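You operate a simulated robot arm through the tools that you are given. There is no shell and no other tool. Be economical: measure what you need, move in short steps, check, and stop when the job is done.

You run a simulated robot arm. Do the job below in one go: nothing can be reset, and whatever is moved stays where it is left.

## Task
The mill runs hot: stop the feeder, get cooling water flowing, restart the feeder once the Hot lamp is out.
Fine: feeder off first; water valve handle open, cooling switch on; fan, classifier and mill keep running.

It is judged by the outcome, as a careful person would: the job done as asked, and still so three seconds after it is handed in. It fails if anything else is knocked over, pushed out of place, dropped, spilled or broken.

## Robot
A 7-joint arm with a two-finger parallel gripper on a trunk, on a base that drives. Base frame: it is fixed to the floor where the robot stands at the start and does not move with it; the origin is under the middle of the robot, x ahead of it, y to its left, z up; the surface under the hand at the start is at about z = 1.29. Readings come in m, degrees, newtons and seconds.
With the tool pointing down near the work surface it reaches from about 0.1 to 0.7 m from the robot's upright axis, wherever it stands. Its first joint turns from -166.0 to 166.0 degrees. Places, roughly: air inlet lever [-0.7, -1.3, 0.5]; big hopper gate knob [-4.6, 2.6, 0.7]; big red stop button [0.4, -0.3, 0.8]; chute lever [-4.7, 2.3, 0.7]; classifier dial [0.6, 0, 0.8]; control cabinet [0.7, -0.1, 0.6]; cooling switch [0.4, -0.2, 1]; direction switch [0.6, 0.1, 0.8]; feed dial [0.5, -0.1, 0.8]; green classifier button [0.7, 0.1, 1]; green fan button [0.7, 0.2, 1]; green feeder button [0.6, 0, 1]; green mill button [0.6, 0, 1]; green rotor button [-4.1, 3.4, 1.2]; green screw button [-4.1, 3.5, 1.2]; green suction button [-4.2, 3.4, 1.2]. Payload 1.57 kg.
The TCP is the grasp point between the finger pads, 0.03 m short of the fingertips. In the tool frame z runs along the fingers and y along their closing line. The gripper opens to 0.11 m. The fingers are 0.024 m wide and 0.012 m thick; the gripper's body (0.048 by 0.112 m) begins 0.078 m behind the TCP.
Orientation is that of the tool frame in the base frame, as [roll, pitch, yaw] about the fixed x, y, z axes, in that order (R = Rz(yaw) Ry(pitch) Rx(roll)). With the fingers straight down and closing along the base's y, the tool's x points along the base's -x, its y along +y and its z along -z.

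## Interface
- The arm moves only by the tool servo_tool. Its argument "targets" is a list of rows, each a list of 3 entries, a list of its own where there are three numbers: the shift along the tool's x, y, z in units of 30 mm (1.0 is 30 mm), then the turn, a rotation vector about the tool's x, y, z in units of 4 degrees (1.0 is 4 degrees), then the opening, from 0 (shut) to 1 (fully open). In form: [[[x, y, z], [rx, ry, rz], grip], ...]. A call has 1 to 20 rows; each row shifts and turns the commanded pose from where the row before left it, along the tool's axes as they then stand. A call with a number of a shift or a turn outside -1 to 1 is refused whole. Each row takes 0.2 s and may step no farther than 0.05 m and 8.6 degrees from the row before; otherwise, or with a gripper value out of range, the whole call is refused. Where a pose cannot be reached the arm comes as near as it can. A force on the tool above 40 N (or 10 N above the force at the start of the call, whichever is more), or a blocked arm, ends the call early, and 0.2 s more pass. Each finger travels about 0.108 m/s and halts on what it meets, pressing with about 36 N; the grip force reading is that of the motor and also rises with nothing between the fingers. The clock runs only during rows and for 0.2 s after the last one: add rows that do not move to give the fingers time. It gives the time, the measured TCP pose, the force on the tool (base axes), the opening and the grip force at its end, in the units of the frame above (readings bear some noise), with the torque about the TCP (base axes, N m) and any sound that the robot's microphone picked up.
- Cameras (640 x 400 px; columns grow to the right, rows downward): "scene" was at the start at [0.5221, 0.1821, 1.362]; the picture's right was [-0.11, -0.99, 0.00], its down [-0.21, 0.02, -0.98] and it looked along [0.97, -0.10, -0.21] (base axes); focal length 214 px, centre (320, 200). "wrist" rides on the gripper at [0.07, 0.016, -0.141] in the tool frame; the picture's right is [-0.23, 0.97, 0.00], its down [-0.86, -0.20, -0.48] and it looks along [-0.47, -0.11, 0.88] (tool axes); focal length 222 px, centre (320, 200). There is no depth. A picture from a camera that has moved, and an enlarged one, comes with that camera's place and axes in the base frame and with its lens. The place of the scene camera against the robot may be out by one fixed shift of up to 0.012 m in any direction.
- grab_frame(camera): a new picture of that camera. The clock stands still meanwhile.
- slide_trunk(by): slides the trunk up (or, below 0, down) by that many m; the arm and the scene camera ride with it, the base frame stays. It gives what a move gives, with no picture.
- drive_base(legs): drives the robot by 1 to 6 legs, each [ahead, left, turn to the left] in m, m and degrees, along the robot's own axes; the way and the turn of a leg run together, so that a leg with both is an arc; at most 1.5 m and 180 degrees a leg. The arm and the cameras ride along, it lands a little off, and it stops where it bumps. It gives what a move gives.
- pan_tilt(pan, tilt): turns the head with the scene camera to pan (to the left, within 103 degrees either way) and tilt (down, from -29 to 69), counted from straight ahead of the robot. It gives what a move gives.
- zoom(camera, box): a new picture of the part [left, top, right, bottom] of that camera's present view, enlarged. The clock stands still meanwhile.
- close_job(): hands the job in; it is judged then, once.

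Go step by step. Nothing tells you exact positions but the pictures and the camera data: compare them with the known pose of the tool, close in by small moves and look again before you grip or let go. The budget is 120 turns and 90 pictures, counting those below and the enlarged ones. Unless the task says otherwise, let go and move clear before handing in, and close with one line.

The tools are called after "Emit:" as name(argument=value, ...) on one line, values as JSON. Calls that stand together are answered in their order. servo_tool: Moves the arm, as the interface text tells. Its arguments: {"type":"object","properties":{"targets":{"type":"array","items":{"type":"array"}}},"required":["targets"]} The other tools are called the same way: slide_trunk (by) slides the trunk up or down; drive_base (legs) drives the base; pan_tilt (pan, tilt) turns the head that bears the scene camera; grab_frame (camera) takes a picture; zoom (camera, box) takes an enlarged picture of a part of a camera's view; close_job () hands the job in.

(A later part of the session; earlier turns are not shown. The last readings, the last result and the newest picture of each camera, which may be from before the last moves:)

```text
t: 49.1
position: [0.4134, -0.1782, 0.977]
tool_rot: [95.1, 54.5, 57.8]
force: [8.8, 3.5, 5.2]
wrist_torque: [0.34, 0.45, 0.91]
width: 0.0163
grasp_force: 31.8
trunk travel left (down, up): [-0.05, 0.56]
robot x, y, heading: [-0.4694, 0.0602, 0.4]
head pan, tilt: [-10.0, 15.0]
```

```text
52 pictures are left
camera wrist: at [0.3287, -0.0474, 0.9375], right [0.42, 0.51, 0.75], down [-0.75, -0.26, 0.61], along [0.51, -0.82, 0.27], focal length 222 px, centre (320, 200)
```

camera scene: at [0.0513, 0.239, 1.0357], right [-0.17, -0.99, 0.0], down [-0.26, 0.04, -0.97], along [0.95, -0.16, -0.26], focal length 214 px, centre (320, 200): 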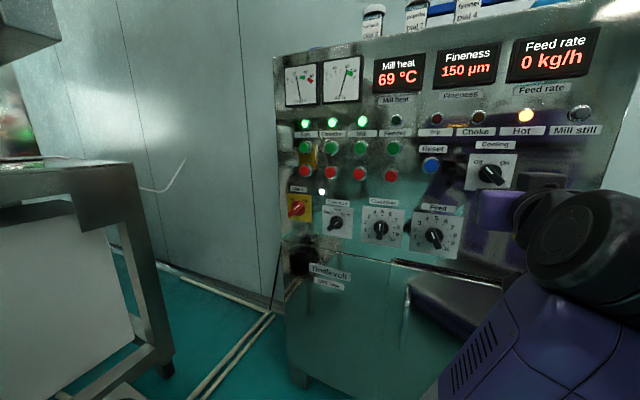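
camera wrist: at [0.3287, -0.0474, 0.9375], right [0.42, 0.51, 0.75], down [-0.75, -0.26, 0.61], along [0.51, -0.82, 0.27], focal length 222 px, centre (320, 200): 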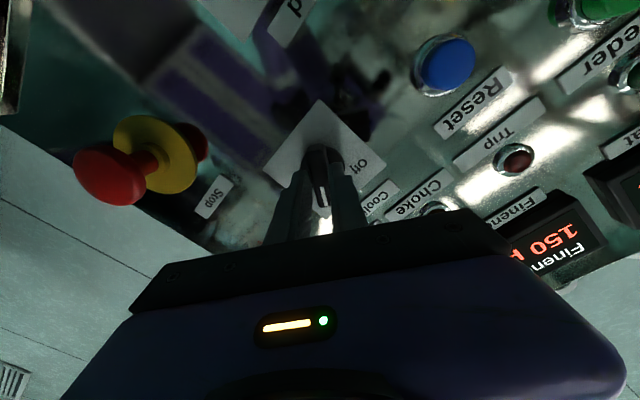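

About 80° done; I'll turn a bit more to make sure it seats on On, then release and back off.

Emit:
servo_tool(targets=[[[0, 0, 0], [0, 0, 1], 0], [[0, 0, 0], [0, 0, 1], 0], [[0, 0, 0], [0, 0, 0.7], 0], [[0, 0, 0], [0, 0, 0], 0]])

Emit:
servo_tool(targets=[[[0, 0, 0], [0, 0, 0], 0.4], [[0, 0, 0], [0, 0, 0], 0.55], [[0, 0, 0], [0, 0, 0], 0.55], [[0, 0, -1], [0, 0, 0], 0.55], [[0, 0, -1], [0, 0, 0], 0.55], [[0, 0, -1], [0, 0, 0], 0.55], [[0, 0, -1], [0, 0, 0], 0.55]])

Emit:
grab_frame(camera="scene")

```text
t: 50.1
position: [0.4134, -0.1769, 0.9784]
tool_rot: [94.1, 43.8, 56.5]
force: [16.2, 4.3, 9.8]
wrist_torque: [-0.98, -0.08, 0.23]
width: 0.0162
grasp_force: 31.5
trunk travel left (down, up): [-0.05, 0.56]
robot x, y, heading: [-0.4708, 0.0607, 0.2]
head pan, tilt: [-10.0, 15.0]
```

```text
t: 51.7
position: [0.3154, -0.1068, 0.9834]
tool_rot: [94.4, 43.9, 56.5]
force: [0.4, 0.0, -0.4]
wrist_torque: [-0.01, 0.03, -0.03]
width: 0.0607
grasp_force: 0.1
trunk travel left (down, up): [-0.05, 0.56]
robot x, y, heading: [-0.4698, 0.0632, 0.1]
head pan, tilt: [-10.0, 15.0]
```

```text
51 pictures are left
camera scene: at [0.0515, 0.2388, 1.0357], right [-0.17, -0.99, 0.0], down [-0.26, 0.04, -0.97], along [0.95, -0.16, -0.26], focal length 214 px, centre (320, 200)
```

scene: 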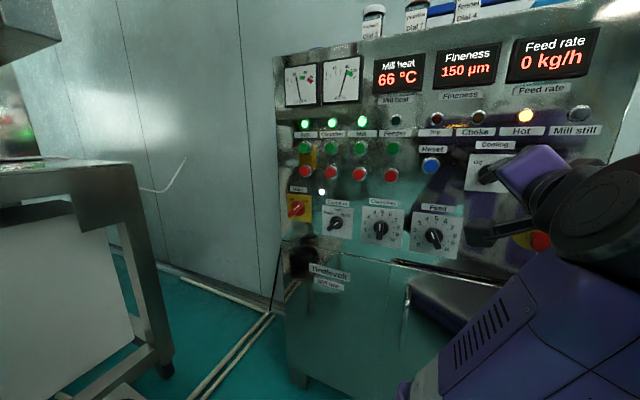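

The hand hides the switch; I'll back away 0.35 m and look.

Emit:
drive_base(legs=[[-0.4, 0.1, 0]])

Emit:
grab_frame(camera="wrist")

Emit:
pan_tilt(pan=-30, tilt=10)

Emit:
grab_frame(camera="scene")

```text
t: 54.3
position: [-0.0893, -0.0068, 0.9831]
tool_rot: [94.3, 43.8, 56.6]
force: [-0.4, 0.2, 0.3]
wrist_torque: [0.0, 0.0, 0.03]
width: 0.0603
grasp_force: 0.0
trunk travel left (down, up): [-0.05, 0.56]
robot x, y, heading: [-0.8765, 0.1585, 0.3]
head pan, tilt: [-10.0, 15.0]
```

```text
50 pictures are left
camera wrist: at [-0.168, 0.1281, 0.9543], right [0.34, 0.38, 0.86], down [-0.81, -0.34, 0.47], along [0.47, -0.86, 0.2], focal length 222 px, centre (320, 200)
```

wrist: 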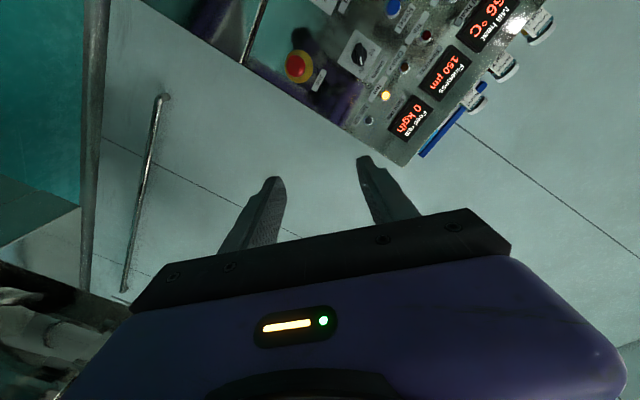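

```text
t: 55.1
position: [-0.0888, -0.0083, 0.9822]
tool_rot: [94.4, 43.8, 56.6]
force: [0.8, -0.3, 0.4]
wrist_torque: [0.01, 0.01, -0.01]
width: 0.0603
grasp_force: 0.0
trunk travel left (down, up): [-0.05, 0.56]
robot x, y, heading: [-0.876, 0.1595, 0.2]
head pan, tilt: [-30.0, 10.0]
```

```text
49 pictures are left
camera scene: at [-0.3653, 0.3075, 1.0439], right [-0.5, -0.87, 0.0], down [-0.15, 0.09, -0.98], along [0.86, -0.49, -0.17], focal length 214 px, centre (320, 200)
```

scene: 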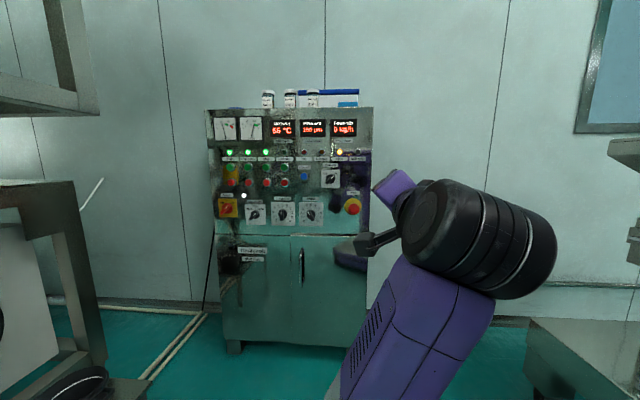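

Emit:
zoom(camera="scene", box=[290, 115, 390, 200])

Emit:
pan_tilt(pan=-75, tilt=10)

Emit:
grab_frame(camera="scene")

```text
4.71 times, centred on (340, 158) of scene
camera zoom: at [-0.3653, 0.3075, 1.0439], right [-0.5, -0.87, 0.0], down [-0.15, 0.09, -0.98], along [0.86, -0.49, -0.17], focal length 1009 px, centre (226, 400)
```

zoom: 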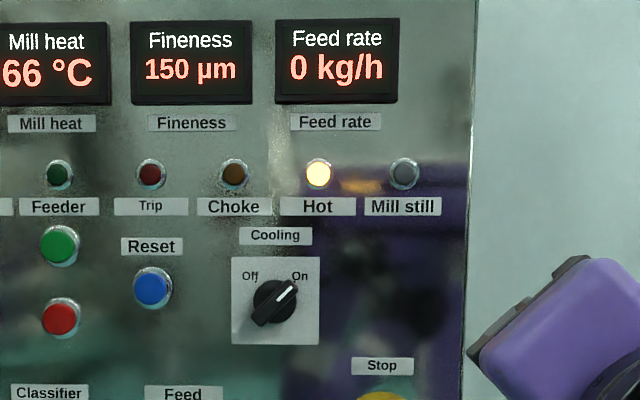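

```text
t: 56.2
position: [-0.0878, -0.0076, 0.983]
tool_rot: [94.3, 43.8, 56.6]
force: [-0.3, -0.1, -0.3]
wrist_torque: [0.02, 0.0, 0.01]
width: 0.0603
grasp_force: 0.1
trunk travel left (down, up): [-0.05, 0.56]
robot x, y, heading: [-0.8736, 0.1567, 0.4]
head pan, tilt: [-75.0, 10.0]
```

```text
47 pictures are left
camera scene: at [-0.4215, 0.2639, 1.0439], right [-0.96, -0.26, 0.0], down [-0.05, 0.17, -0.98], along [0.26, -0.95, -0.17], focal length 214 px, centre (320, 200)
```

scene: 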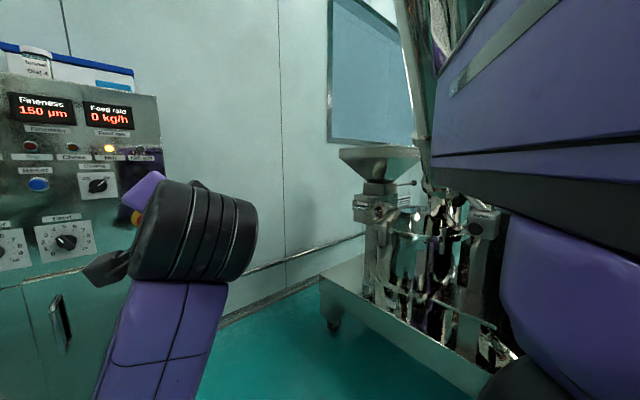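

Cooling is On, 66 °C, Hot still lit. The mill stands to the right at around y=-1.3; I'll zoom in for the water valve.

Emit:
zoom(camera="scene", box=[320, 140, 520, 380])

Emit:
pan_tilt(pan=-100, tilt=20)

Emit:
grab_frame(camera="scene")

```text
1.67 times, centred on (420, 260) of scene
camera zoom: at [-0.4215, 0.2639, 1.0439], right [-0.96, -0.26, 0.0], down [-0.05, 0.17, -0.98], along [0.26, -0.95, -0.17], focal length 358 px, centre (153, 100)
```

zoom: 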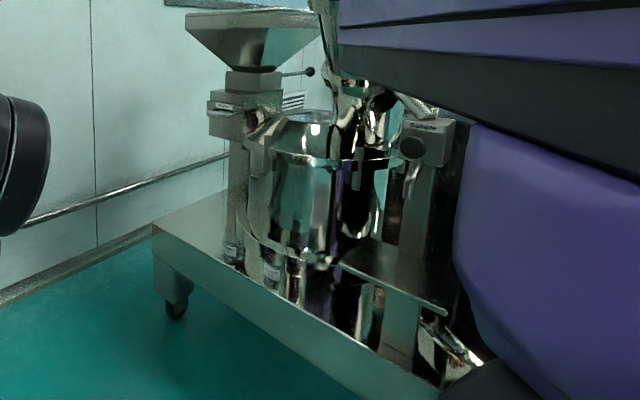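

```text
t: 57.1
position: [-0.089, -0.0074, 0.9831]
tool_rot: [94.3, 43.8, 56.6]
force: [-0.2, -0.7, 0.2]
wrist_torque: [-0.04, 0.02, -0.02]
width: 0.0605
grasp_force: 0.0
trunk travel left (down, up): [-0.05, 0.56]
robot x, y, heading: [-0.8748, 0.1577, 0.6]
head pan, tilt: [-100.0, 20.0]
```

```text
45 pictures are left
camera scene: at [-0.4618, 0.2618, 1.0276], right [-0.99, 0.17, 0.0], down [0.06, 0.34, -0.94], along [-0.16, -0.93, -0.34], focal length 214 px, centre (320, 200)
```

scene: 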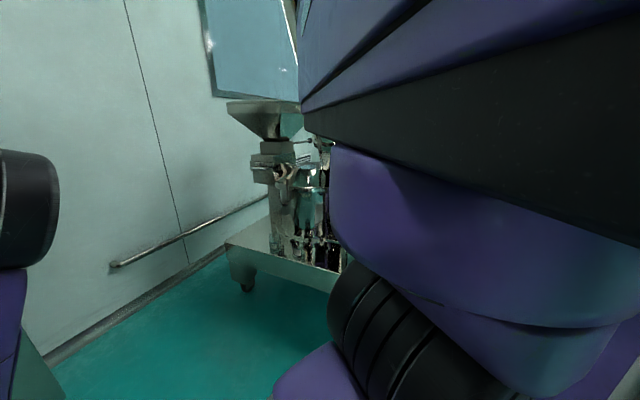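

The arm blocks my view to the right. I'll back the base off (away from mill and cabinet) and turn right so the mill is ahead.

Emit:
drive_base(legs=[[-0.35, 0.25, 0], [0, 0, -50]])

Emit:
pan_tilt(pan=0, tilt=20)

Emit:
grab_frame(camera="scene")

Emit:
grab_frame(camera="wrist")

```text
t: 62.0
position: [-0.854, -0.3018, 0.9834]
tool_rot: [94.3, 43.8, 6.1]
force: [0.1, 0.4, 0.0]
wrist_torque: [0.01, 0.02, -0.01]
width: 0.0604
grasp_force: 0.2
trunk travel left (down, up): [-0.05, 0.56]
robot x, y, heading: [-1.2239, 0.4073, -50.0]
head pan, tilt: [-100.0, 20.0]
```

```text
t: 63.8
position: [-0.8536, -0.3008, 0.9826]
tool_rot: [94.3, 43.8, 6.2]
force: [-0.4, 0.2, -0.1]
wrist_torque: [0.03, -0.01, 0.01]
width: 0.0607
grasp_force: 0.1
trunk travel left (down, up): [-0.05, 0.56]
robot x, y, heading: [-1.2242, 0.4104, -50.1]
head pan, tilt: [0.0, 20.0]
```

```text
44 pictures are left
camera scene: at [-0.7366, 0.1306, 1.0276], right [-0.77, -0.64, 0.0], down [-0.22, 0.26, -0.94], along [0.6, -0.72, -0.34], focal length 214 px, centre (320, 200)
```

scene: 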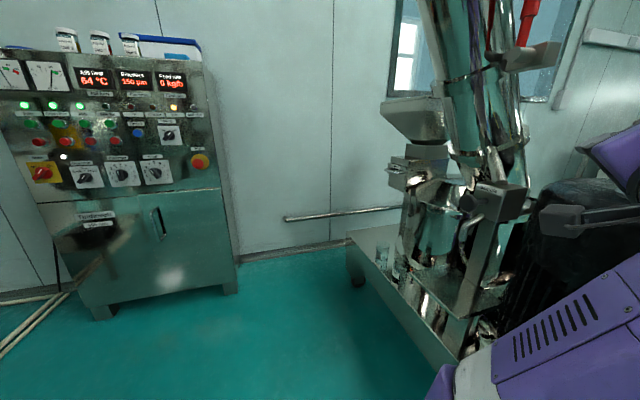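

```text
43 pictures are left
camera wrist: at [-0.8005, -0.1547, 0.9543], right [0.51, -0.02, 0.86], down [-0.78, 0.41, 0.47], along [-0.36, -0.91, 0.2], focal length 222 px, centre (320, 200)
```

wrist: 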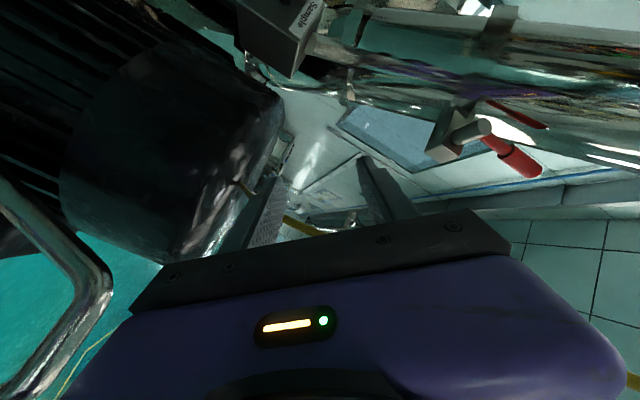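

The mill is in view; there is a red handle high on it. I'll zoom in on both images.

Emit:
zoom(camera="scene", box=[340, 0, 600, 200])

Emit:
zoom(camera="scene", box=[340, 130, 560, 370])

Emit:
zoom(camera="wrist", box=[220, 0, 640, 220])

```text
2.00 times, centred on (470, 100) of scene
camera zoom: at [-0.7366, 0.1306, 1.0276], right [-0.77, -0.64, 0.0], down [-0.22, 0.26, -0.94], along [0.6, -0.72, -0.34], focal length 429 px, centre (20, 400)
```

zoom: 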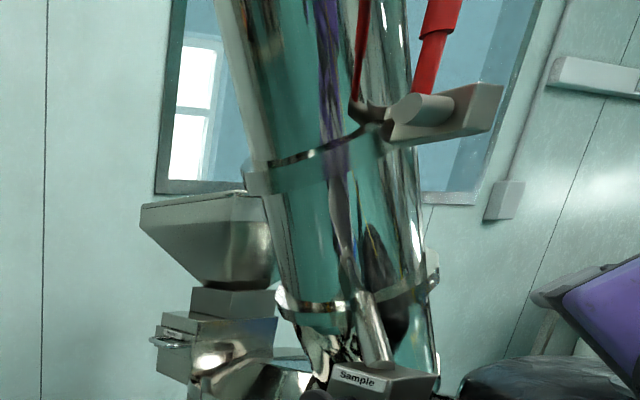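

```text
1.67 times, centred on (450, 250) of scene
camera zoom: at [-0.7366, 0.1306, 1.0276], right [-0.77, -0.64, 0.0], down [-0.22, 0.26, -0.94], along [0.6, -0.72, -0.34], focal length 358 px, centre (103, 117)
```

zoom: 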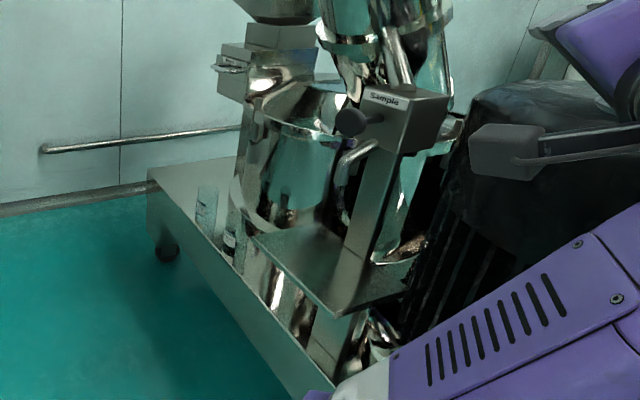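

```text
1.52 times, centred on (430, 110) of wrist
camera zoom: at [-0.8005, -0.1547, 0.9543], right [0.51, -0.02, 0.86], down [-0.78, 0.41, 0.47], along [-0.36, -0.91, 0.2], focal length 338 px, centre (152, 337)
```

zoom: 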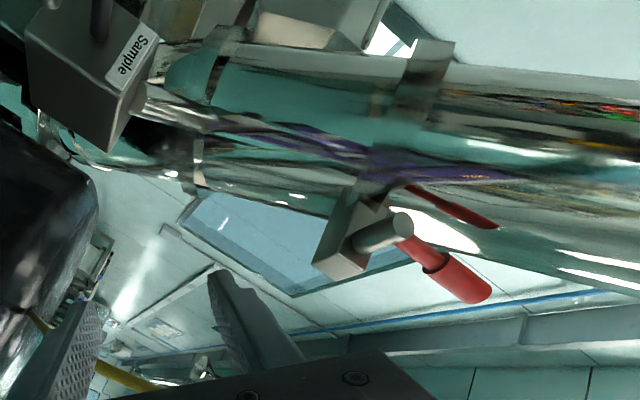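

I'll zoom nothing more yet: the hand is close to the big motor, so I back off 0.4 m, raise the trunk, and turn slightly more right for a clear look at the mill.

Emit:
drive_base(legs=[[-0.4, 0, 0], [0, 0, -30]])

Emit:
slide_trunk(by=0.2)

Emit:
pan_tilt(pan=30, tilt=22)

Emit:
grab_frame(camera="scene")

```text
t: 67.7
position: [-1.514, -0.0864, 0.9836]
tool_rot: [94.3, 43.7, -23.9]
force: [-0.1, 0.3, 0.1]
wrist_torque: [0.02, 0.01, 0.02]
width: 0.0605
grasp_force: 0.0
trunk travel left (down, up): [-0.05, 0.56]
robot x, y, heading: [-1.482, 0.7147, -80.0]
head pan, tilt: [0.0, 20.0]
```

```text
t: 69.9
position: [-1.5153, -0.0866, 1.183]
tool_rot: [94.3, 43.8, -23.8]
force: [-0.1, 0.3, -0.9]
wrist_torque: [-0.01, 0.06, 0.0]
width: 0.0606
grasp_force: 0.0
trunk travel left (down, up): [-0.25, 0.36]
robot x, y, heading: [-1.4805, 0.7134, -80.3]
head pan, tilt: [0.0, 20.0]
```

```text
t: 70.9
position: [-1.5148, -0.0867, 1.1832]
tool_rot: [94.3, 43.7, -23.8]
force: [0.1, -0.2, -0.2]
wrist_torque: [0.0, 0.03, 0.01]
width: 0.0605
grasp_force: 0.1
trunk travel left (down, up): [-0.25, 0.36]
robot x, y, heading: [-1.4813, 0.7175, -80.3]
head pan, tilt: [30.0, 22.0]
```

```text
39 pictures are left
camera scene: at [-1.1494, 0.2505, 1.2244], right [-0.77, -0.64, 0.0], down [-0.24, 0.29, -0.93], along [0.59, -0.71, -0.37], focal length 214 px, centre (320, 200)
```

scene: 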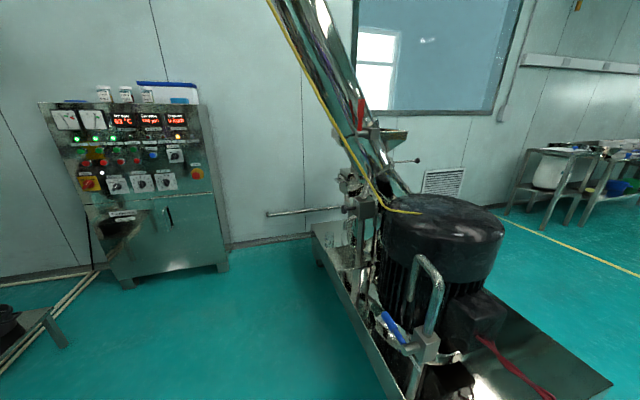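

A blue-handled valve appears on a pipe low in front of the motor, near (400,330) px. I'll zoom in on it.

Emit:
zoom(camera="scene", box=[340, 240, 500, 400])

Emit:
zoom(camera="scene", box=[310, 90, 450, 260])

```text
2.50 times, centred on (420, 320) of scene
camera zoom: at [-1.1494, 0.2505, 1.2244], right [-0.77, -0.64, 0.0], down [-0.24, 0.29, -0.93], along [0.59, -0.71, -0.37], focal length 536 px, centre (70, -100)
```

zoom: 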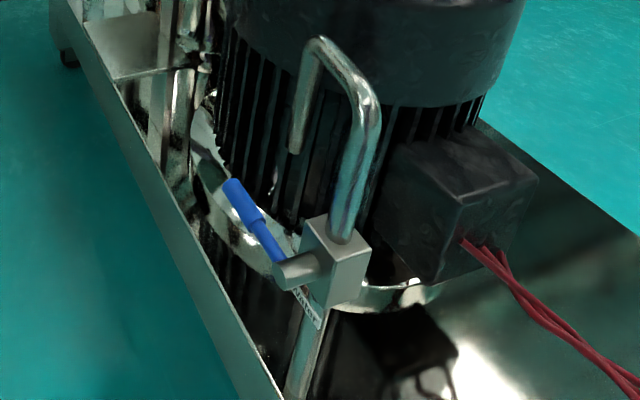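

```text
2.35 times, centred on (380, 175) of scene
camera zoom: at [-1.1494, 0.2505, 1.2244], right [-0.77, -0.64, 0.0], down [-0.24, 0.29, -0.93], along [0.59, -0.71, -0.37], focal length 505 px, centre (179, 259)
```

zoom: 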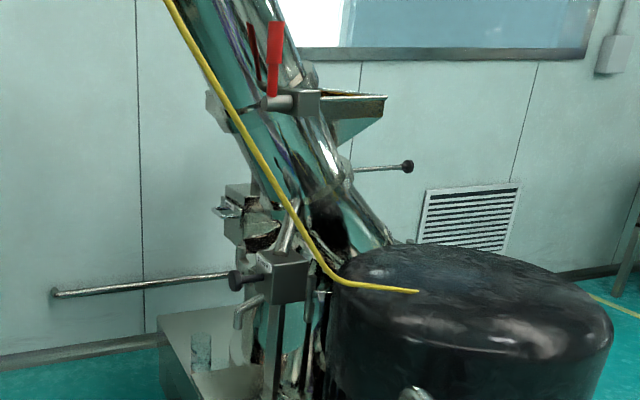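

The "WATER" valve has a blue lever, horizontal (closed) at about z≈0.55, stem end ≈(-1.06,-0.27), tip ≈(-0.97,-0.33), on a vertical pipe. I'll lower the hand here in free space first, tipping it down a bit, to learn how low it can reach.

Emit:
slide_trunk(by=-0.24)

Emit:
servo_tool(targets=[[[0, 0, 0], [0.7, 0.7, 0], 0], [[0, 0, 0], [0.7, 0.7, 0], 0], [[0.7, -0.7, 0], [0.7, 0.7, 0], 0], [[0.7, -0.7, 0], [0.7, 0.7, 0], 0], [[0.7, -0.7, 0], [0.7, 0.7, 0], 0], [[0.7, -0.7, 0], [0.7, 0.7, 0], 0], [[0.7, -0.7, 0], [0, 0, 0], 0], [[0.7, -0.7, 0], [0, 0, 0], 0], [[0.7, -0.7, 0], [0, 0, 0], 0], [[0.7, -0.7, 0], [0, 0, 0], 0]])

```text
t: 73.4
position: [-1.5157, -0.0862, 0.9426]
tool_rot: [94.3, 43.8, -23.9]
force: [0.2, 0.3, -0.1]
wrist_torque: [0.0, 0.02, 0.02]
width: 0.0605
grasp_force: 0.0
trunk travel left (down, up): [-0.01, 0.6]
robot x, y, heading: [-1.4799, 0.7164, -80.0]
head pan, tilt: [30.0, 22.0]
```

```text
t: 75.6
position: [-1.4617, -0.0597, 0.7305]
tool_rot: [125.0, 38.1, -2.9]
force: [0.8, -0.2, -0.8]
wrist_torque: [0.01, -0.03, 0.04]
width: 0.0
grasp_force: 21.4
out of reach, approached as far as the arm can: row 7, 8, 9, 10
trunk travel left (down, up): [-0.01, 0.6]
robot x, y, heading: [-1.4846, 0.7172, -80.0]
head pan, tilt: [30.0, 22.0]
```

Reached z=0.73 with a 27° dip. I'll tip further and keep lowering.

Emit:
servo_tool(targets=[[[0, 0, 0], [0.7, 0.7, 0], 0], [[0, 0, 0], [0.7, 0.7, 0], 0], [[0.6, -0.6, 0.3], [0.7, 0.7, 0], 0], [[0.6, -0.6, 0.3], [0.7, 0.7, 0], 0], [[0.6, -0.6, 0.3], [0.7, 0.7, 0], 0], [[0.6, -0.6, 0.3], [0.7, 0.7, 0], 0], [[0.6, -0.6, 0.3], [0, 0, 0], 0], [[0.6, -0.6, 0.3], [0, 0, 0], 0]])

Emit:
grab_frame(camera="scene")

```text
t: 77.4
position: [-1.4296, 0.0004, 0.5862]
tool_rot: [149.2, 25.8, 10.6]
force: [0.2, 0.8, -0.1]
wrist_torque: [-0.03, 0.0, -0.02]
width: 0.0002
grasp_force: 21.7
trunk travel left (down, up): [-0.01, 0.6]
robot x, y, heading: [-1.4841, 0.717, -80.1]
head pan, tilt: [30.0, 22.0]
```

```text
36 pictures are left
camera scene: at [-1.1492, 0.2506, 0.9844], right [-0.77, -0.64, 0.0], down [-0.24, 0.29, -0.93], along [0.59, -0.71, -0.37], focal length 214 px, centre (320, 200)
```

scene: 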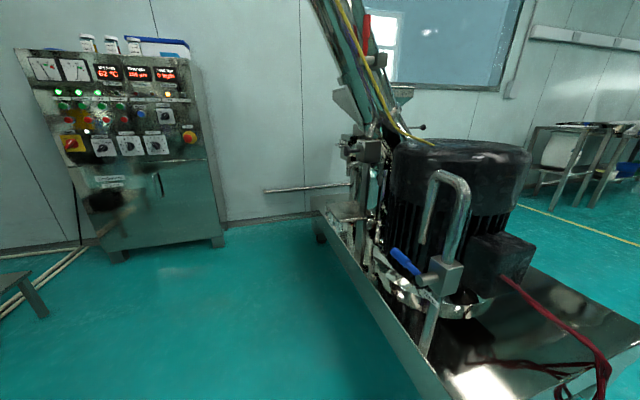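

Now at z=0.59 with a 51° dip. I'll zoom on the valve from this lower viewpoint to triangulate the lever.

Emit:
zoom(camera="scene", box=[370, 220, 490, 340])

```text
3.33 times, centred on (430, 280) of scene
camera zoom: at [-1.1492, 0.2506, 0.9844], right [-0.77, -0.64, 0.0], down [-0.24, 0.29, -0.93], along [0.59, -0.71, -0.37], focal length 715 px, centre (-47, -67)
```

zoom: 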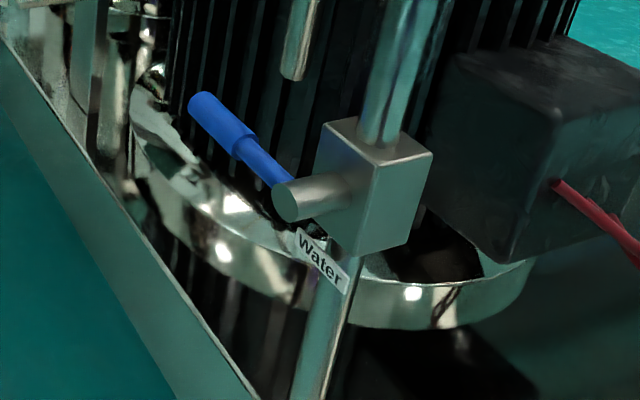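

Triangulated: stem end ≈(-1.082,-0.187,0.633), lever tip ≈(-0.994,-0.264,0.631) — horizontal lever ~0.117 m. I'll drive so the closed fingers stage in front of and slightly below the lever, then look.

Emit:
drive_base(legs=[[0, 0, -12], [0, 0.64, 0], [0.06, 0, 0]])

Emit:
grab_frame(camera="wrist")

Emit:
pan_tilt(pan=10, tilt=45)

Emit:
grab_frame(camera="scene")

```text
t: 82.3
position: [-0.9378, -0.0781, 0.5848]
tool_rot: [149.1, 25.8, -1.4]
force: [-0.8, -0.2, 0.5]
wrist_torque: [-0.03, -0.01, -0.01]
width: 0.0
grasp_force: 21.1
trunk travel left (down, up): [-0.01, 0.6]
robot x, y, heading: [-0.8399, 0.6297, -92.0]
head pan, tilt: [30.0, 22.0]
```

```text
34 pictures are left
camera wrist: at [-0.8171, -0.0219, 0.6721], right [-0.01, -0.84, 0.55], down [-0.62, 0.43, 0.65], along [-0.78, -0.34, -0.53], focal length 222 px, centre (320, 200)
```

wrist: 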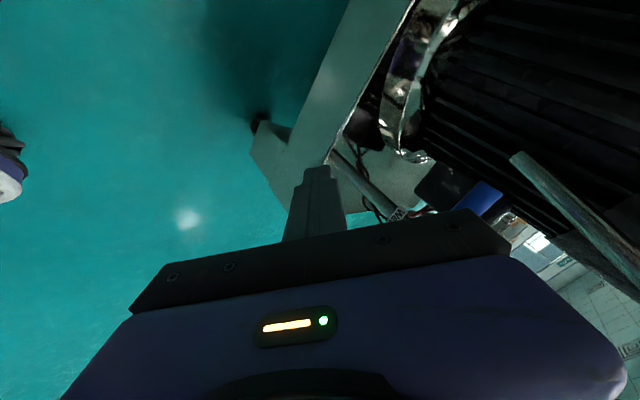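

```text
t: 83.2
position: [-0.9373, -0.0789, 0.586]
tool_rot: [149.2, 25.8, -1.4]
force: [0.8, 0.0, 0.1]
wrist_torque: [0.03, 0.01, 0.0]
width: 0.0
grasp_force: 21.5
trunk travel left (down, up): [-0.01, 0.6]
robot x, y, heading: [-0.8376, 0.6307, -92.1]
head pan, tilt: [10.0, 45.0]
```

```text
33 pictures are left
camera scene: at [-0.6417, 0.1094, 0.949], right [-0.99, -0.14, 0.0], down [-0.1, 0.7, -0.71], along [0.1, -0.7, -0.71], focal length 214 px, centre (320, 200)
```

scene: 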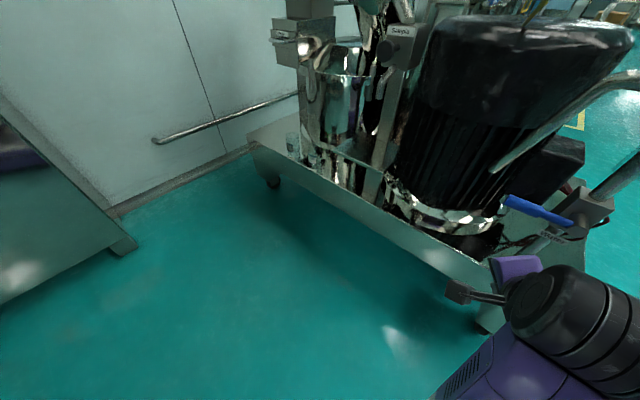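

The valve positions from all cameras agree within mm. I'll bring the closed fingers to just in front of and below the lever's outer part.

Emit:
servo_tool(targets=[[[-0.36, 0.78, 0.64], [0, 0, 0], 0], [[-0.36, 0.78, 0.64], [0, 0, 0], 0], [[-0.36, 0.78, 0.64], [0, 0, 0], 0], [[-0.36, 0.78, 0.64], [0, 0, 0], 0], [[0, 0, 0], [0, 0, 0], 0]])

Emit:
grab_frame(camera="wrist")

Emit:
zoom(camera="scene", box=[440, 150, 640, 300])

```text
t: 84.4
position: [-0.9872, -0.1984, 0.5878]
tool_rot: [149.1, 25.7, -1.4]
force: [-0.1, -0.5, 0.6]
wrist_torque: [-0.02, 0.01, -0.01]
width: 0.0
grasp_force: 21.0
trunk travel left (down, up): [-0.01, 0.6]
robot x, y, heading: [-0.8391, 0.6325, -92.1]
head pan, tilt: [10.0, 45.0]
```

```text
32 pictures are left
camera wrist: at [-0.8669, -0.1414, 0.6745], right [-0.01, -0.84, 0.55], down [-0.62, 0.43, 0.65], along [-0.78, -0.34, -0.53], focal length 222 px, centre (320, 200)
```

wrist: 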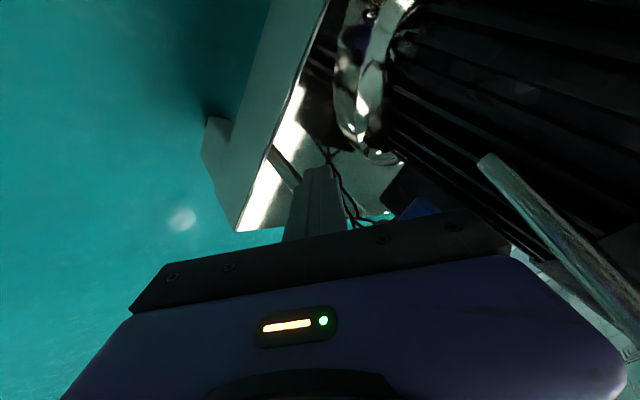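

```text
2.67 times, centred on (540, 225) of scene
camera zoom: at [-0.6418, 0.1094, 0.9489], right [-0.99, -0.14, 0.0], down [-0.1, 0.7, -0.71], along [0.1, -0.7, -0.71], focal length 572 px, centre (-267, 133)
```

zoom: 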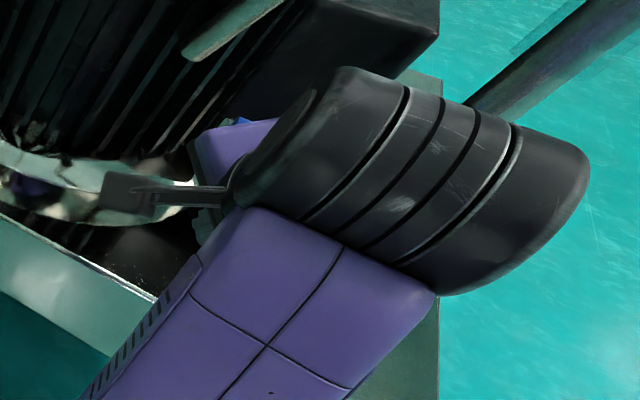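

Next: slide the fingers under the lever, then lift gently about 5 cm past contact to see whether it turns upward.

Emit:
servo_tool(targets=[[[-0.53, 0.95, 0.82], [0, 0, 0], 0], [[-0.3, 0.32, -0.54], [0, 0, 0], 0], [[-0.18, 0.19, -0.32], [0, 0, 0], 0], [[-0.18, 0.19, -0.32], [0, 0, 0], 0]])

Emit:
grab_frame(camera="wrist")

```text
t: 85.4
position: [-1.005, -0.2331, 0.635]
tool_rot: [149.1, 25.9, -1.4]
force: [0.5, 0.3, -0.3]
wrist_torque: [-0.04, 0.0, -0.01]
width: 0.0002
grasp_force: 21.0
trunk travel left (down, up): [-0.01, 0.6]
robot x, y, heading: [-0.8397, 0.6373, -92.3]
head pan, tilt: [10.0, 45.0]
```

```text
30 pictures are left
camera wrist: at [-0.8848, -0.1771, 0.7222], right [-0.01, -0.84, 0.55], down [-0.62, 0.43, 0.65], along [-0.78, -0.34, -0.53], focal length 222 px, centre (320, 200)
```

wrist: 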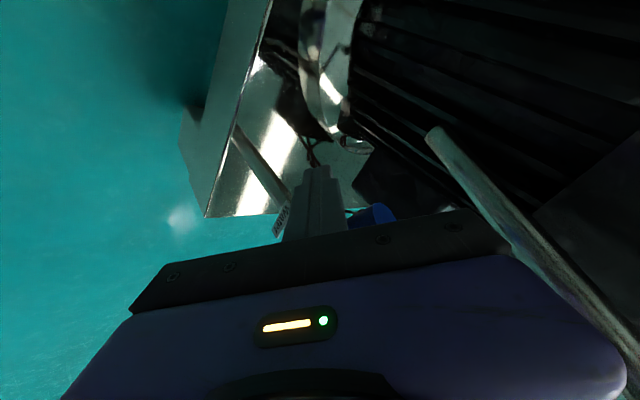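

No resistance yet. I'll keep lifting in small rows.

Emit:
servo_tool(targets=[[[-0.26, 0.28, -0.46], [0, 0, 0], 0], [[-0.26, 0.28, -0.46], [0, 0, 0], 0]])

Emit:
grab_frame(camera="wrist")

Emit:
grab_frame(camera="scene")

```text
t: 86.0
position: [-1.0046, -0.2342, 0.6715]
tool_rot: [149.0, 25.8, -1.5]
force: [0.0, -0.2, 0.7]
wrist_torque: [0.03, 0.03, -0.02]
width: 0.0
grasp_force: 21.6
trunk travel left (down, up): [-0.01, 0.6]
robot x, y, heading: [-0.8387, 0.6306, -92.1]
head pan, tilt: [10.0, 45.0]
```

```text
29 pictures are left
camera wrist: at [-0.8845, -0.1773, 0.758], right [-0.01, -0.84, 0.55], down [-0.62, 0.43, 0.65], along [-0.78, -0.34, -0.53], focal length 222 px, centre (320, 200)
```

wrist: 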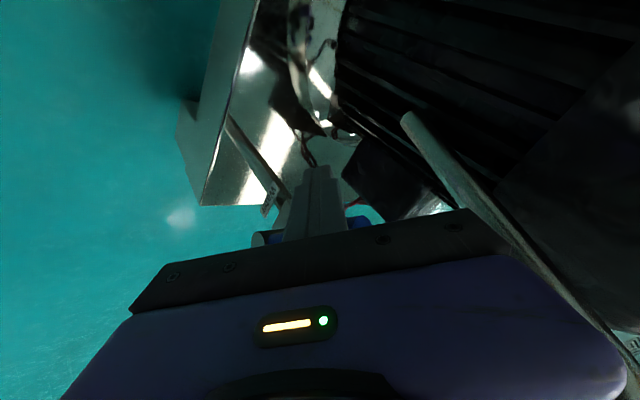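

```text
28 pictures are left
camera scene: at [-0.6418, 0.1094, 0.9489], right [-0.99, -0.14, 0.0], down [-0.1, 0.7, -0.71], along [0.1, -0.7, -0.71], focal length 214 px, centre (320, 200)
```

scene: 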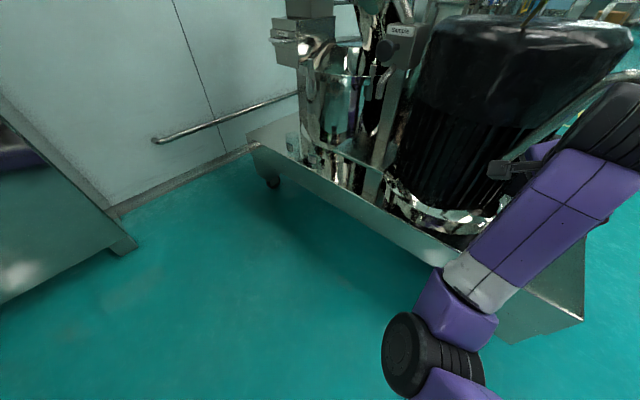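

The lever tip has risen to about z≈0.70, so it is turning upward with hardly any resistance (≈38°). I'll continue along the arc.

Emit:
servo_tool(targets=[[[-0.46, 0.03, -0.435], [0, 0, 0], 0], [[-0.46, 0.03, -0.435], [0, 0, 0], 0], [[-0.72, -0.21, -0.46], [0, 0, 0], 0]])

Emit:
grab_frame(camera="wrist")

```text
t: 86.8
position: [-1.0333, -0.2071, 0.7218]
tool_rot: [149.1, 25.8, -1.4]
force: [1.7, -1.0, -0.9]
wrist_torque: [0.0, 0.01, 0.06]
width: 0.0001
grasp_force: 21.7
trunk travel left (down, up): [-0.01, 0.6]
robot x, y, heading: [-0.839, 0.6329, -92.2]
head pan, tilt: [10.0, 45.0]
```

```text
27 pictures are left
camera wrist: at [-0.9142, -0.1518, 0.8081], right [-0.01, -0.84, 0.55], down [-0.63, 0.43, 0.65], along [-0.78, -0.34, -0.53], focal length 222 px, centre (320, 200)
```

wrist: 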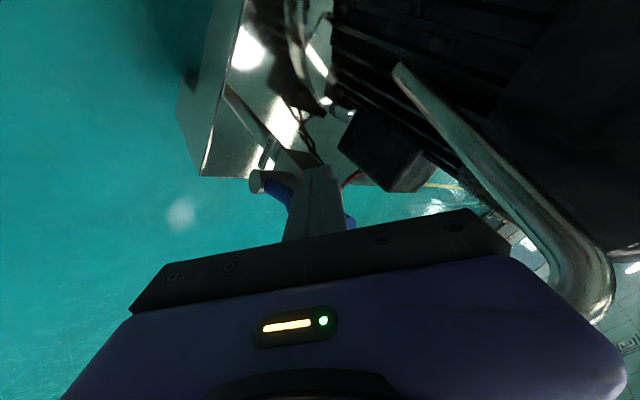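

The lever follows. Continue to vertical and slightly beyond.

Emit:
servo_tool(targets=[[[-0.35, -0.17, -0.17], [0, 0, 0], 0], [[-0.35, -0.17, -0.17], [0, 0, 0], 0], [[-0.18, -0.12, -0.06], [0, 0, 0], 0], [[-0.18, -0.12, -0.06], [0, 0, 0], 0]])

Emit:
grab_frame(camera="wrist")

```text
t: 87.7
position: [-1.053, -0.1928, 0.7342]
tool_rot: [149.4, 25.7, 0.0]
force: [4.8, -5.7, -4.7]
wrist_torque: [-0.11, -0.2, 0.13]
width: 0.0001
grasp_force: 21.1
trunk travel left (down, up): [-0.01, 0.6]
robot x, y, heading: [-0.8386, 0.6342, -91.9]
head pan, tilt: [10.0, 45.0]
stopped in row 4: the force on the tool passed its limit at 48 N (the readings are from after the stop); the commanded pose is now the measured one
```

```text
26 pictures are left
camera wrist: at [-0.9334, -0.1338, 0.8223], right [0.01, -0.84, 0.54], down [-0.64, 0.42, 0.65], along [-0.77, -0.35, -0.53], focal length 222 px, centre (320, 200)
```

wrist: 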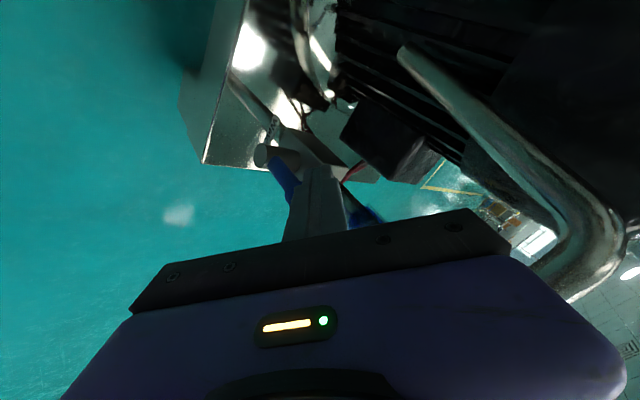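

The lever has hit its end stop, near vertical. I'll ease off and withdraw away from the mill, then check.

Emit:
servo_tool(targets=[[[0.4, 0.4, 0], [0, 0, 0], 0], [[0.56, -0.535, -0.635], [0, 0, 0], 0], [[0.56, -0.535, -0.635], [0, 0, 0], 0], [[0.56, -0.535, -0.635], [0, 0, 0], 0], [[0.56, -0.535, -0.635], [0, 0, 0], 0], [[0.56, -0.535, -0.635], [0, 0, 0], 0]])

Emit:
drive_base(legs=[[-0.25, 0.1, 0]])

Emit:
pan_tilt(pan=0, tilt=35)

Emit:
grab_frame(camera="scene")

```text
t: 89.1
position: [-0.9459, -0.0843, 0.737]
tool_rot: [149.6, 25.6, -0.3]
force: [0.1, 0.1, 0.3]
wrist_torque: [-0.02, -0.02, 0.0]
width: 0.0
grasp_force: 20.8
trunk travel left (down, up): [-0.01, 0.6]
robot x, y, heading: [-0.8356, 0.6301, -92.0]
head pan, tilt: [10.0, 45.0]
```

```text
t: 91.0
position: [-0.8367, 0.1621, 0.7384]
tool_rot: [149.4, 25.6, -0.2]
force: [0.7, 0.6, 1.0]
wrist_torque: [0.02, 0.01, 0.01]
width: 0.0003
grasp_force: 20.8
trunk travel left (down, up): [-0.01, 0.6]
robot x, y, heading: [-0.7321, 0.8787, -91.9]
head pan, tilt: [10.0, 45.0]
```

```text
t: 91.8
position: [-0.8369, 0.1602, 0.7367]
tool_rot: [149.3, 25.5, -0.2]
force: [0.1, 0.0, 0.2]
wrist_torque: [-0.01, 0.02, -0.01]
width: 0.0001
grasp_force: 21.3
trunk travel left (down, up): [-0.01, 0.6]
robot x, y, heading: [-0.729, 0.8775, -92.1]
head pan, tilt: [0.0, 35.0]
```

```text
25 pictures are left
camera scene: at [-0.5465, 0.3494, 0.9637], right [-1.0, 0.03, 0.0], down [0.02, 0.57, -0.82], along [-0.03, -0.82, -0.57], focal length 214 px, centre (320, 200)
```

scene: 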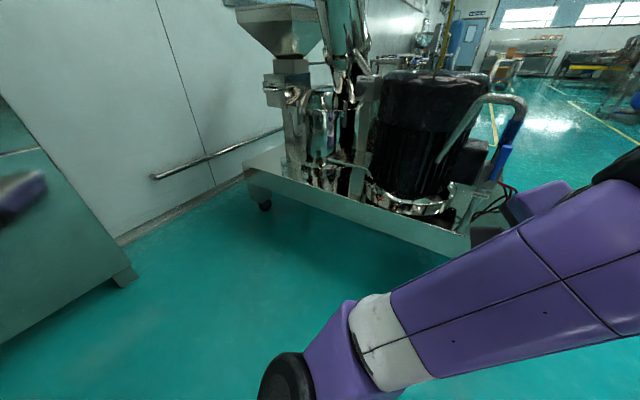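

Emit:
zoom(camera="scene", box=[440, 80, 560, 240])

Emit:
pan_tilt(pan=80, tilt=5)

Emit:
grab_frame(camera="scene")

```text
2.50 times, centred on (500, 160) of scene
camera zoom: at [-0.5465, 0.3494, 0.9637], right [-1.0, 0.03, 0.0], down [0.02, 0.57, -0.82], along [-0.03, -0.82, -0.57], focal length 536 px, centre (-130, 300)
```

zoom: 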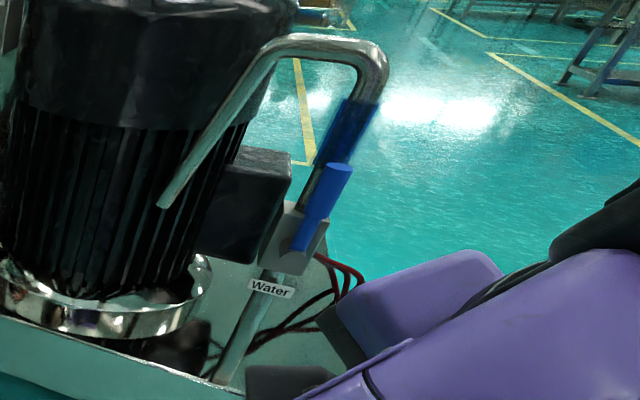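

```text
t: 93.3
position: [-0.8361, 0.1621, 0.7376]
tool_rot: [149.3, 25.6, -0.2]
force: [-1.0, -0.3, 0.2]
wrist_torque: [-0.01, 0.01, 0.03]
width: 0.0
grasp_force: 21.6
trunk travel left (down, up): [-0.01, 0.6]
robot x, y, heading: [-0.7317, 0.879, -92.0]
head pan, tilt: [80.0, 5.0]
```

```text
23 pictures are left
camera scene: at [-0.4537, 0.4182, 1.0119], right [-0.21, -0.98, 0.0], down [-0.09, 0.02, -1.0], along [0.97, -0.21, -0.09], focal length 214 px, centre (320, 200)
```

scene: 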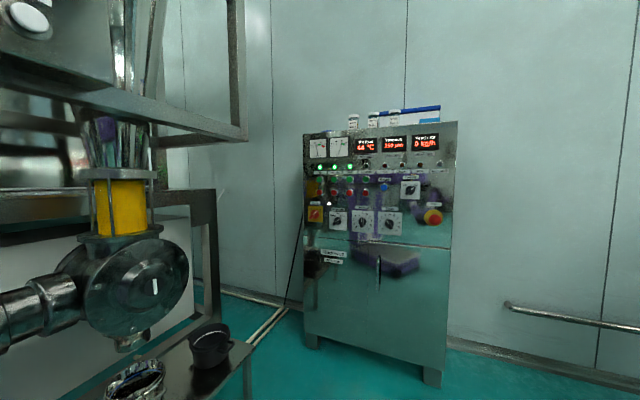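

The water lever is now parallel to its pipe (open). I'll zoom into the panel for the lamps.

Emit:
zoom(camera="scene", box=[305, 125, 455, 215])

```text
4.27 times, centred on (380, 170) of scene
camera zoom: at [-0.4537, 0.4182, 1.0119], right [-0.21, -0.98, 0.0], down [-0.09, 0.02, -1.0], along [0.97, -0.21, -0.09], focal length 915 px, centre (64, 328)
```

zoom: 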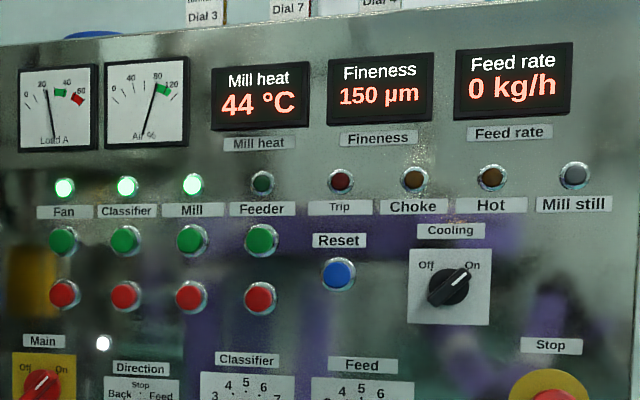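

Hot lamp is out (44 °C); fan, classifier and mill are still running. Now I go back to restart the feeder: raise the trunk, move to open floor, turn to face the cabinet.

Emit:
slide_trunk(by=0.3)

Emit:
drive_base(legs=[[0.19, -0.46, 0], [0, 0, 92], [0, -0.42, 0]])

Emit:
servo_tool(targets=[[[0, 0, 0], [-0.7, -0.7, 0], 0], [[0, 0, 0], [-0.7, -0.7, 0], 0], [[0, 0, 0], [-0.7, -0.7, 0], 0], [[0, 0, 0], [-0.7, -0.7, 0], 0], [[0, 0, 0], [-0.7, -0.7, 0], 0], [[0, 0, 0], [-0.7, -0.7, 0], 0], [[0, 0, 0], [-0.7, -0.7, 0], 0], [[0, 0, 0], [-0.7, -0.7, 0], 0], [[0, 0, 0], [-0.7, -0.7, 0], 0], [[0, 0, 0], [-0.7, -0.7, 0], 0], [[0, 0, 0], [-0.7, -0.7, 0], 0], [[0, 0, 0], [-0.7, -0.7, 0], 0]])

```text
t: 96.3
position: [-0.8364, 0.1612, 1.038]
tool_rot: [149.2, 25.6, -0.2]
force: [0.8, 0.0, 0.1]
wrist_torque: [0.04, 0.0, 0.0]
width: 0.0
grasp_force: 21.1
trunk travel left (down, up): [-0.31, 0.3]
robot x, y, heading: [-0.7292, 0.8813, -92.0]
head pan, tilt: [80.0, 5.0]
```

```text
t: 105.3
position: [-0.4803, 0.1955, 1.0374]
tool_rot: [149.3, 25.6, 91.1]
force: [0.8, -0.5, -0.4]
wrist_torque: [-0.01, 0.0, -0.04]
width: 0.0
grasp_force: 21.3
trunk travel left (down, up): [-0.31, 0.3]
robot x, y, heading: [-1.2013, 0.2863, -0.5]
head pan, tilt: [80.0, 5.0]
```

```text
t: 107.9
position: [-0.4274, 0.2035, 1.0449]
tool_rot: [94.5, 43.9, 56.9]
force: [-0.7, -0.6, -0.1]
wrist_torque: [-0.03, 0.0, 0.0]
width: 0.0001
grasp_force: 21.2
out of reach, approached as far as the arm can: row 2, 3, 4, 5, 6, 7, 8
trunk travel left (down, up): [-0.31, 0.3]
robot x, y, heading: [-1.205, 0.2855, -0.7]
head pan, tilt: [80.0, 5.0]
```

The hand is horizontal toward the panel direction again. I'll unroll it to the earlier pose and drive to stage 12 cm before the feeder's green button.

Emit:
servo_tool(targets=[[[0, 0, 0], [0, 0, -1], 0], [[0, 0, 0], [0, 0, -1], 0], [[0, 0, 0], [0, 0, -1], 0], [[0, 0, 0], [0, 0, -1], 0], [[0, 0, 0], [0, 0, -1], 0], [[0, 0, 0], [0, 0, -1], 0], [[0, 0, 0], [0, 0, -1], 0], [[0, 0, 0], [0, 0, -1], 0], [[0, 0, 0], [0, 0, -1], 0], [[0, 0, 0], [0, 0, -1], 0], [[0, 0, 0], [0, 0, -1], 0]])

Emit:
drive_base(legs=[[0, -0.14, 0], [0.84, 0, 0.5]])

Emit:
grab_frame(camera="wrist")

```text
t: 110.3
position: [-0.4282, 0.2015, 1.0445]
tool_rot: [148.9, 86.1, 112.7]
force: [-0.1, -0.8, -0.5]
wrist_torque: [0.02, 0.01, 0.03]
width: 0.0
grasp_force: 21.3
trunk travel left (down, up): [-0.31, 0.3]
robot x, y, heading: [-1.2028, 0.2832, -0.9]
head pan, tilt: [80.0, 5.0]
```

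```text
t: 115.7
position: [0.4118, 0.0645, 1.0457]
tool_rot: [147.9, 86.0, 112.2]
force: [-0.7, 0.0, 1.0]
wrist_torque: [0.0, 0.01, 0.0]
width: 0.0
grasp_force: 21.0
trunk travel left (down, up): [-0.31, 0.3]
robot x, y, heading: [-0.3638, 0.1379, -0.1]
head pan, tilt: [80.0, 5.0]
```

```text
21 pictures are left
camera wrist: at [0.3041, 0.1651, 0.9843], right [0.57, 0.78, 0.26], down [-0.48, 0.06, 0.87], along [0.66, -0.63, 0.41], focal length 222 px, centre (320, 200)
```

wrist: 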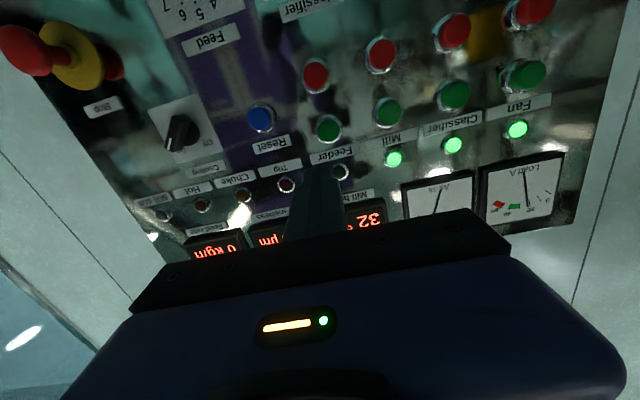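

Green feeder button ≈(0.563,-0.028,1.028). I'll align (8 mm down, 13 mm along) and approach 11 cm.

Emit:
servo_tool(targets=[[[0.26, 0.42, 0], [0, 0, 0], 0], [[0, 0, 1], [0, 0, 0], 0], [[0, 0, 1], [0, 0, 0], 0], [[0, 0, 1], [0, 0, 0], 0], [[0, 0, 0.4], [0, 0, 0], 0]])

Emit:
grab_frame(camera="wrist")

```text
t: 116.9
position: [0.5019, 0.0164, 1.0324]
tool_rot: [147.9, 86.0, 112.2]
force: [0.0, 0.6, 0.1]
wrist_torque: [0.0, -0.02, 0.01]
width: 0.0001
grasp_force: 21.5
trunk travel left (down, up): [-0.31, 0.3]
robot x, y, heading: [-0.3619, 0.1402, -0.0]
head pan, tilt: [80.0, 5.0]
```

```text
20 pictures are left
camera wrist: at [0.394, 0.1166, 0.9711], right [0.57, 0.78, 0.26], down [-0.48, 0.06, 0.87], along [0.66, -0.63, 0.41], focal length 222 px, centre (320, 200)
```

wrist: 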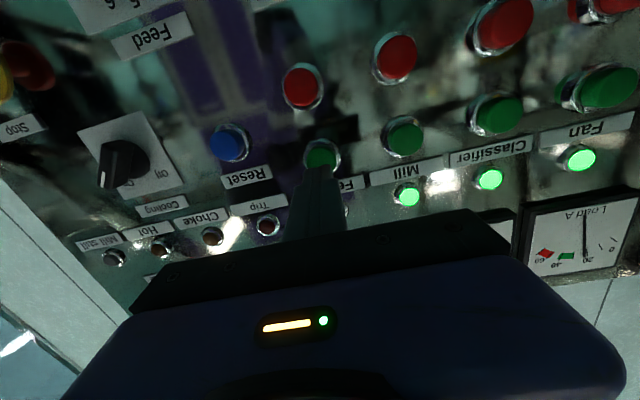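

Aligned just as for the earlier press. Pressing the green feeder button and retracting.

Emit:
servo_tool(targets=[[[0, 0, 1], [0, 0, 0], 0], [[0, 0, 0.4], [0, 0, 0], 0], [[0, 0, 0.2], [0, 0, 0], 0], [[0, 0, 0.2], [0, 0, 0], 0]])

Emit:
servo_tool(targets=[[[0, 0, -1], [0, 0, 0], 0], [[0, 0, -1], [0, 0, 0], 0], [[0, 0, -1], [0, 0, 0], 0], [[0, 0, -1], [0, 0, 0], 0], [[0, 0, -1], [0, 0, 0], 0]])

Emit:
grab_frame(camera="wrist")

```text
t: 117.9
position: [0.5426, -0.015, 1.0286]
tool_rot: [147.6, 86.1, 111.9]
force: [-32.9, 15.0, -4.5]
wrist_torque: [0.08, 0.01, -0.13]
width: 0.0002
grasp_force: 21.5
trunk travel left (down, up): [-0.31, 0.3]
robot x, y, heading: [-0.363, 0.1413, -0.2]
head pan, tilt: [80.0, 5.0]
heard: click
```

```text
t: 119.1
position: [0.4234, 0.0709, 1.038]
tool_rot: [148.2, 86.0, 112.4]
force: [0.2, 0.7, 0.2]
wrist_torque: [0.0, 0.03, 0.0]
width: 0.0
grasp_force: 20.7
trunk travel left (down, up): [-0.31, 0.3]
robot x, y, heading: [-0.3605, 0.1383, -0.1]
head pan, tilt: [80.0, 5.0]
```

```text
19 pictures are left
camera wrist: at [0.3159, 0.1715, 0.9763], right [0.58, 0.77, 0.26], down [-0.48, 0.06, 0.87], along [0.66, -0.63, 0.41], focal length 222 px, centre (320, 200)
```

wrist: 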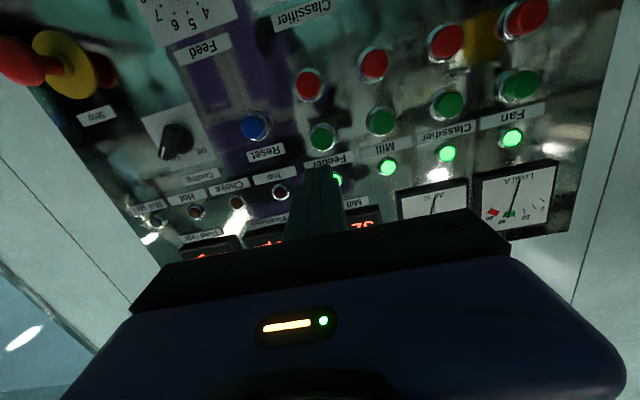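

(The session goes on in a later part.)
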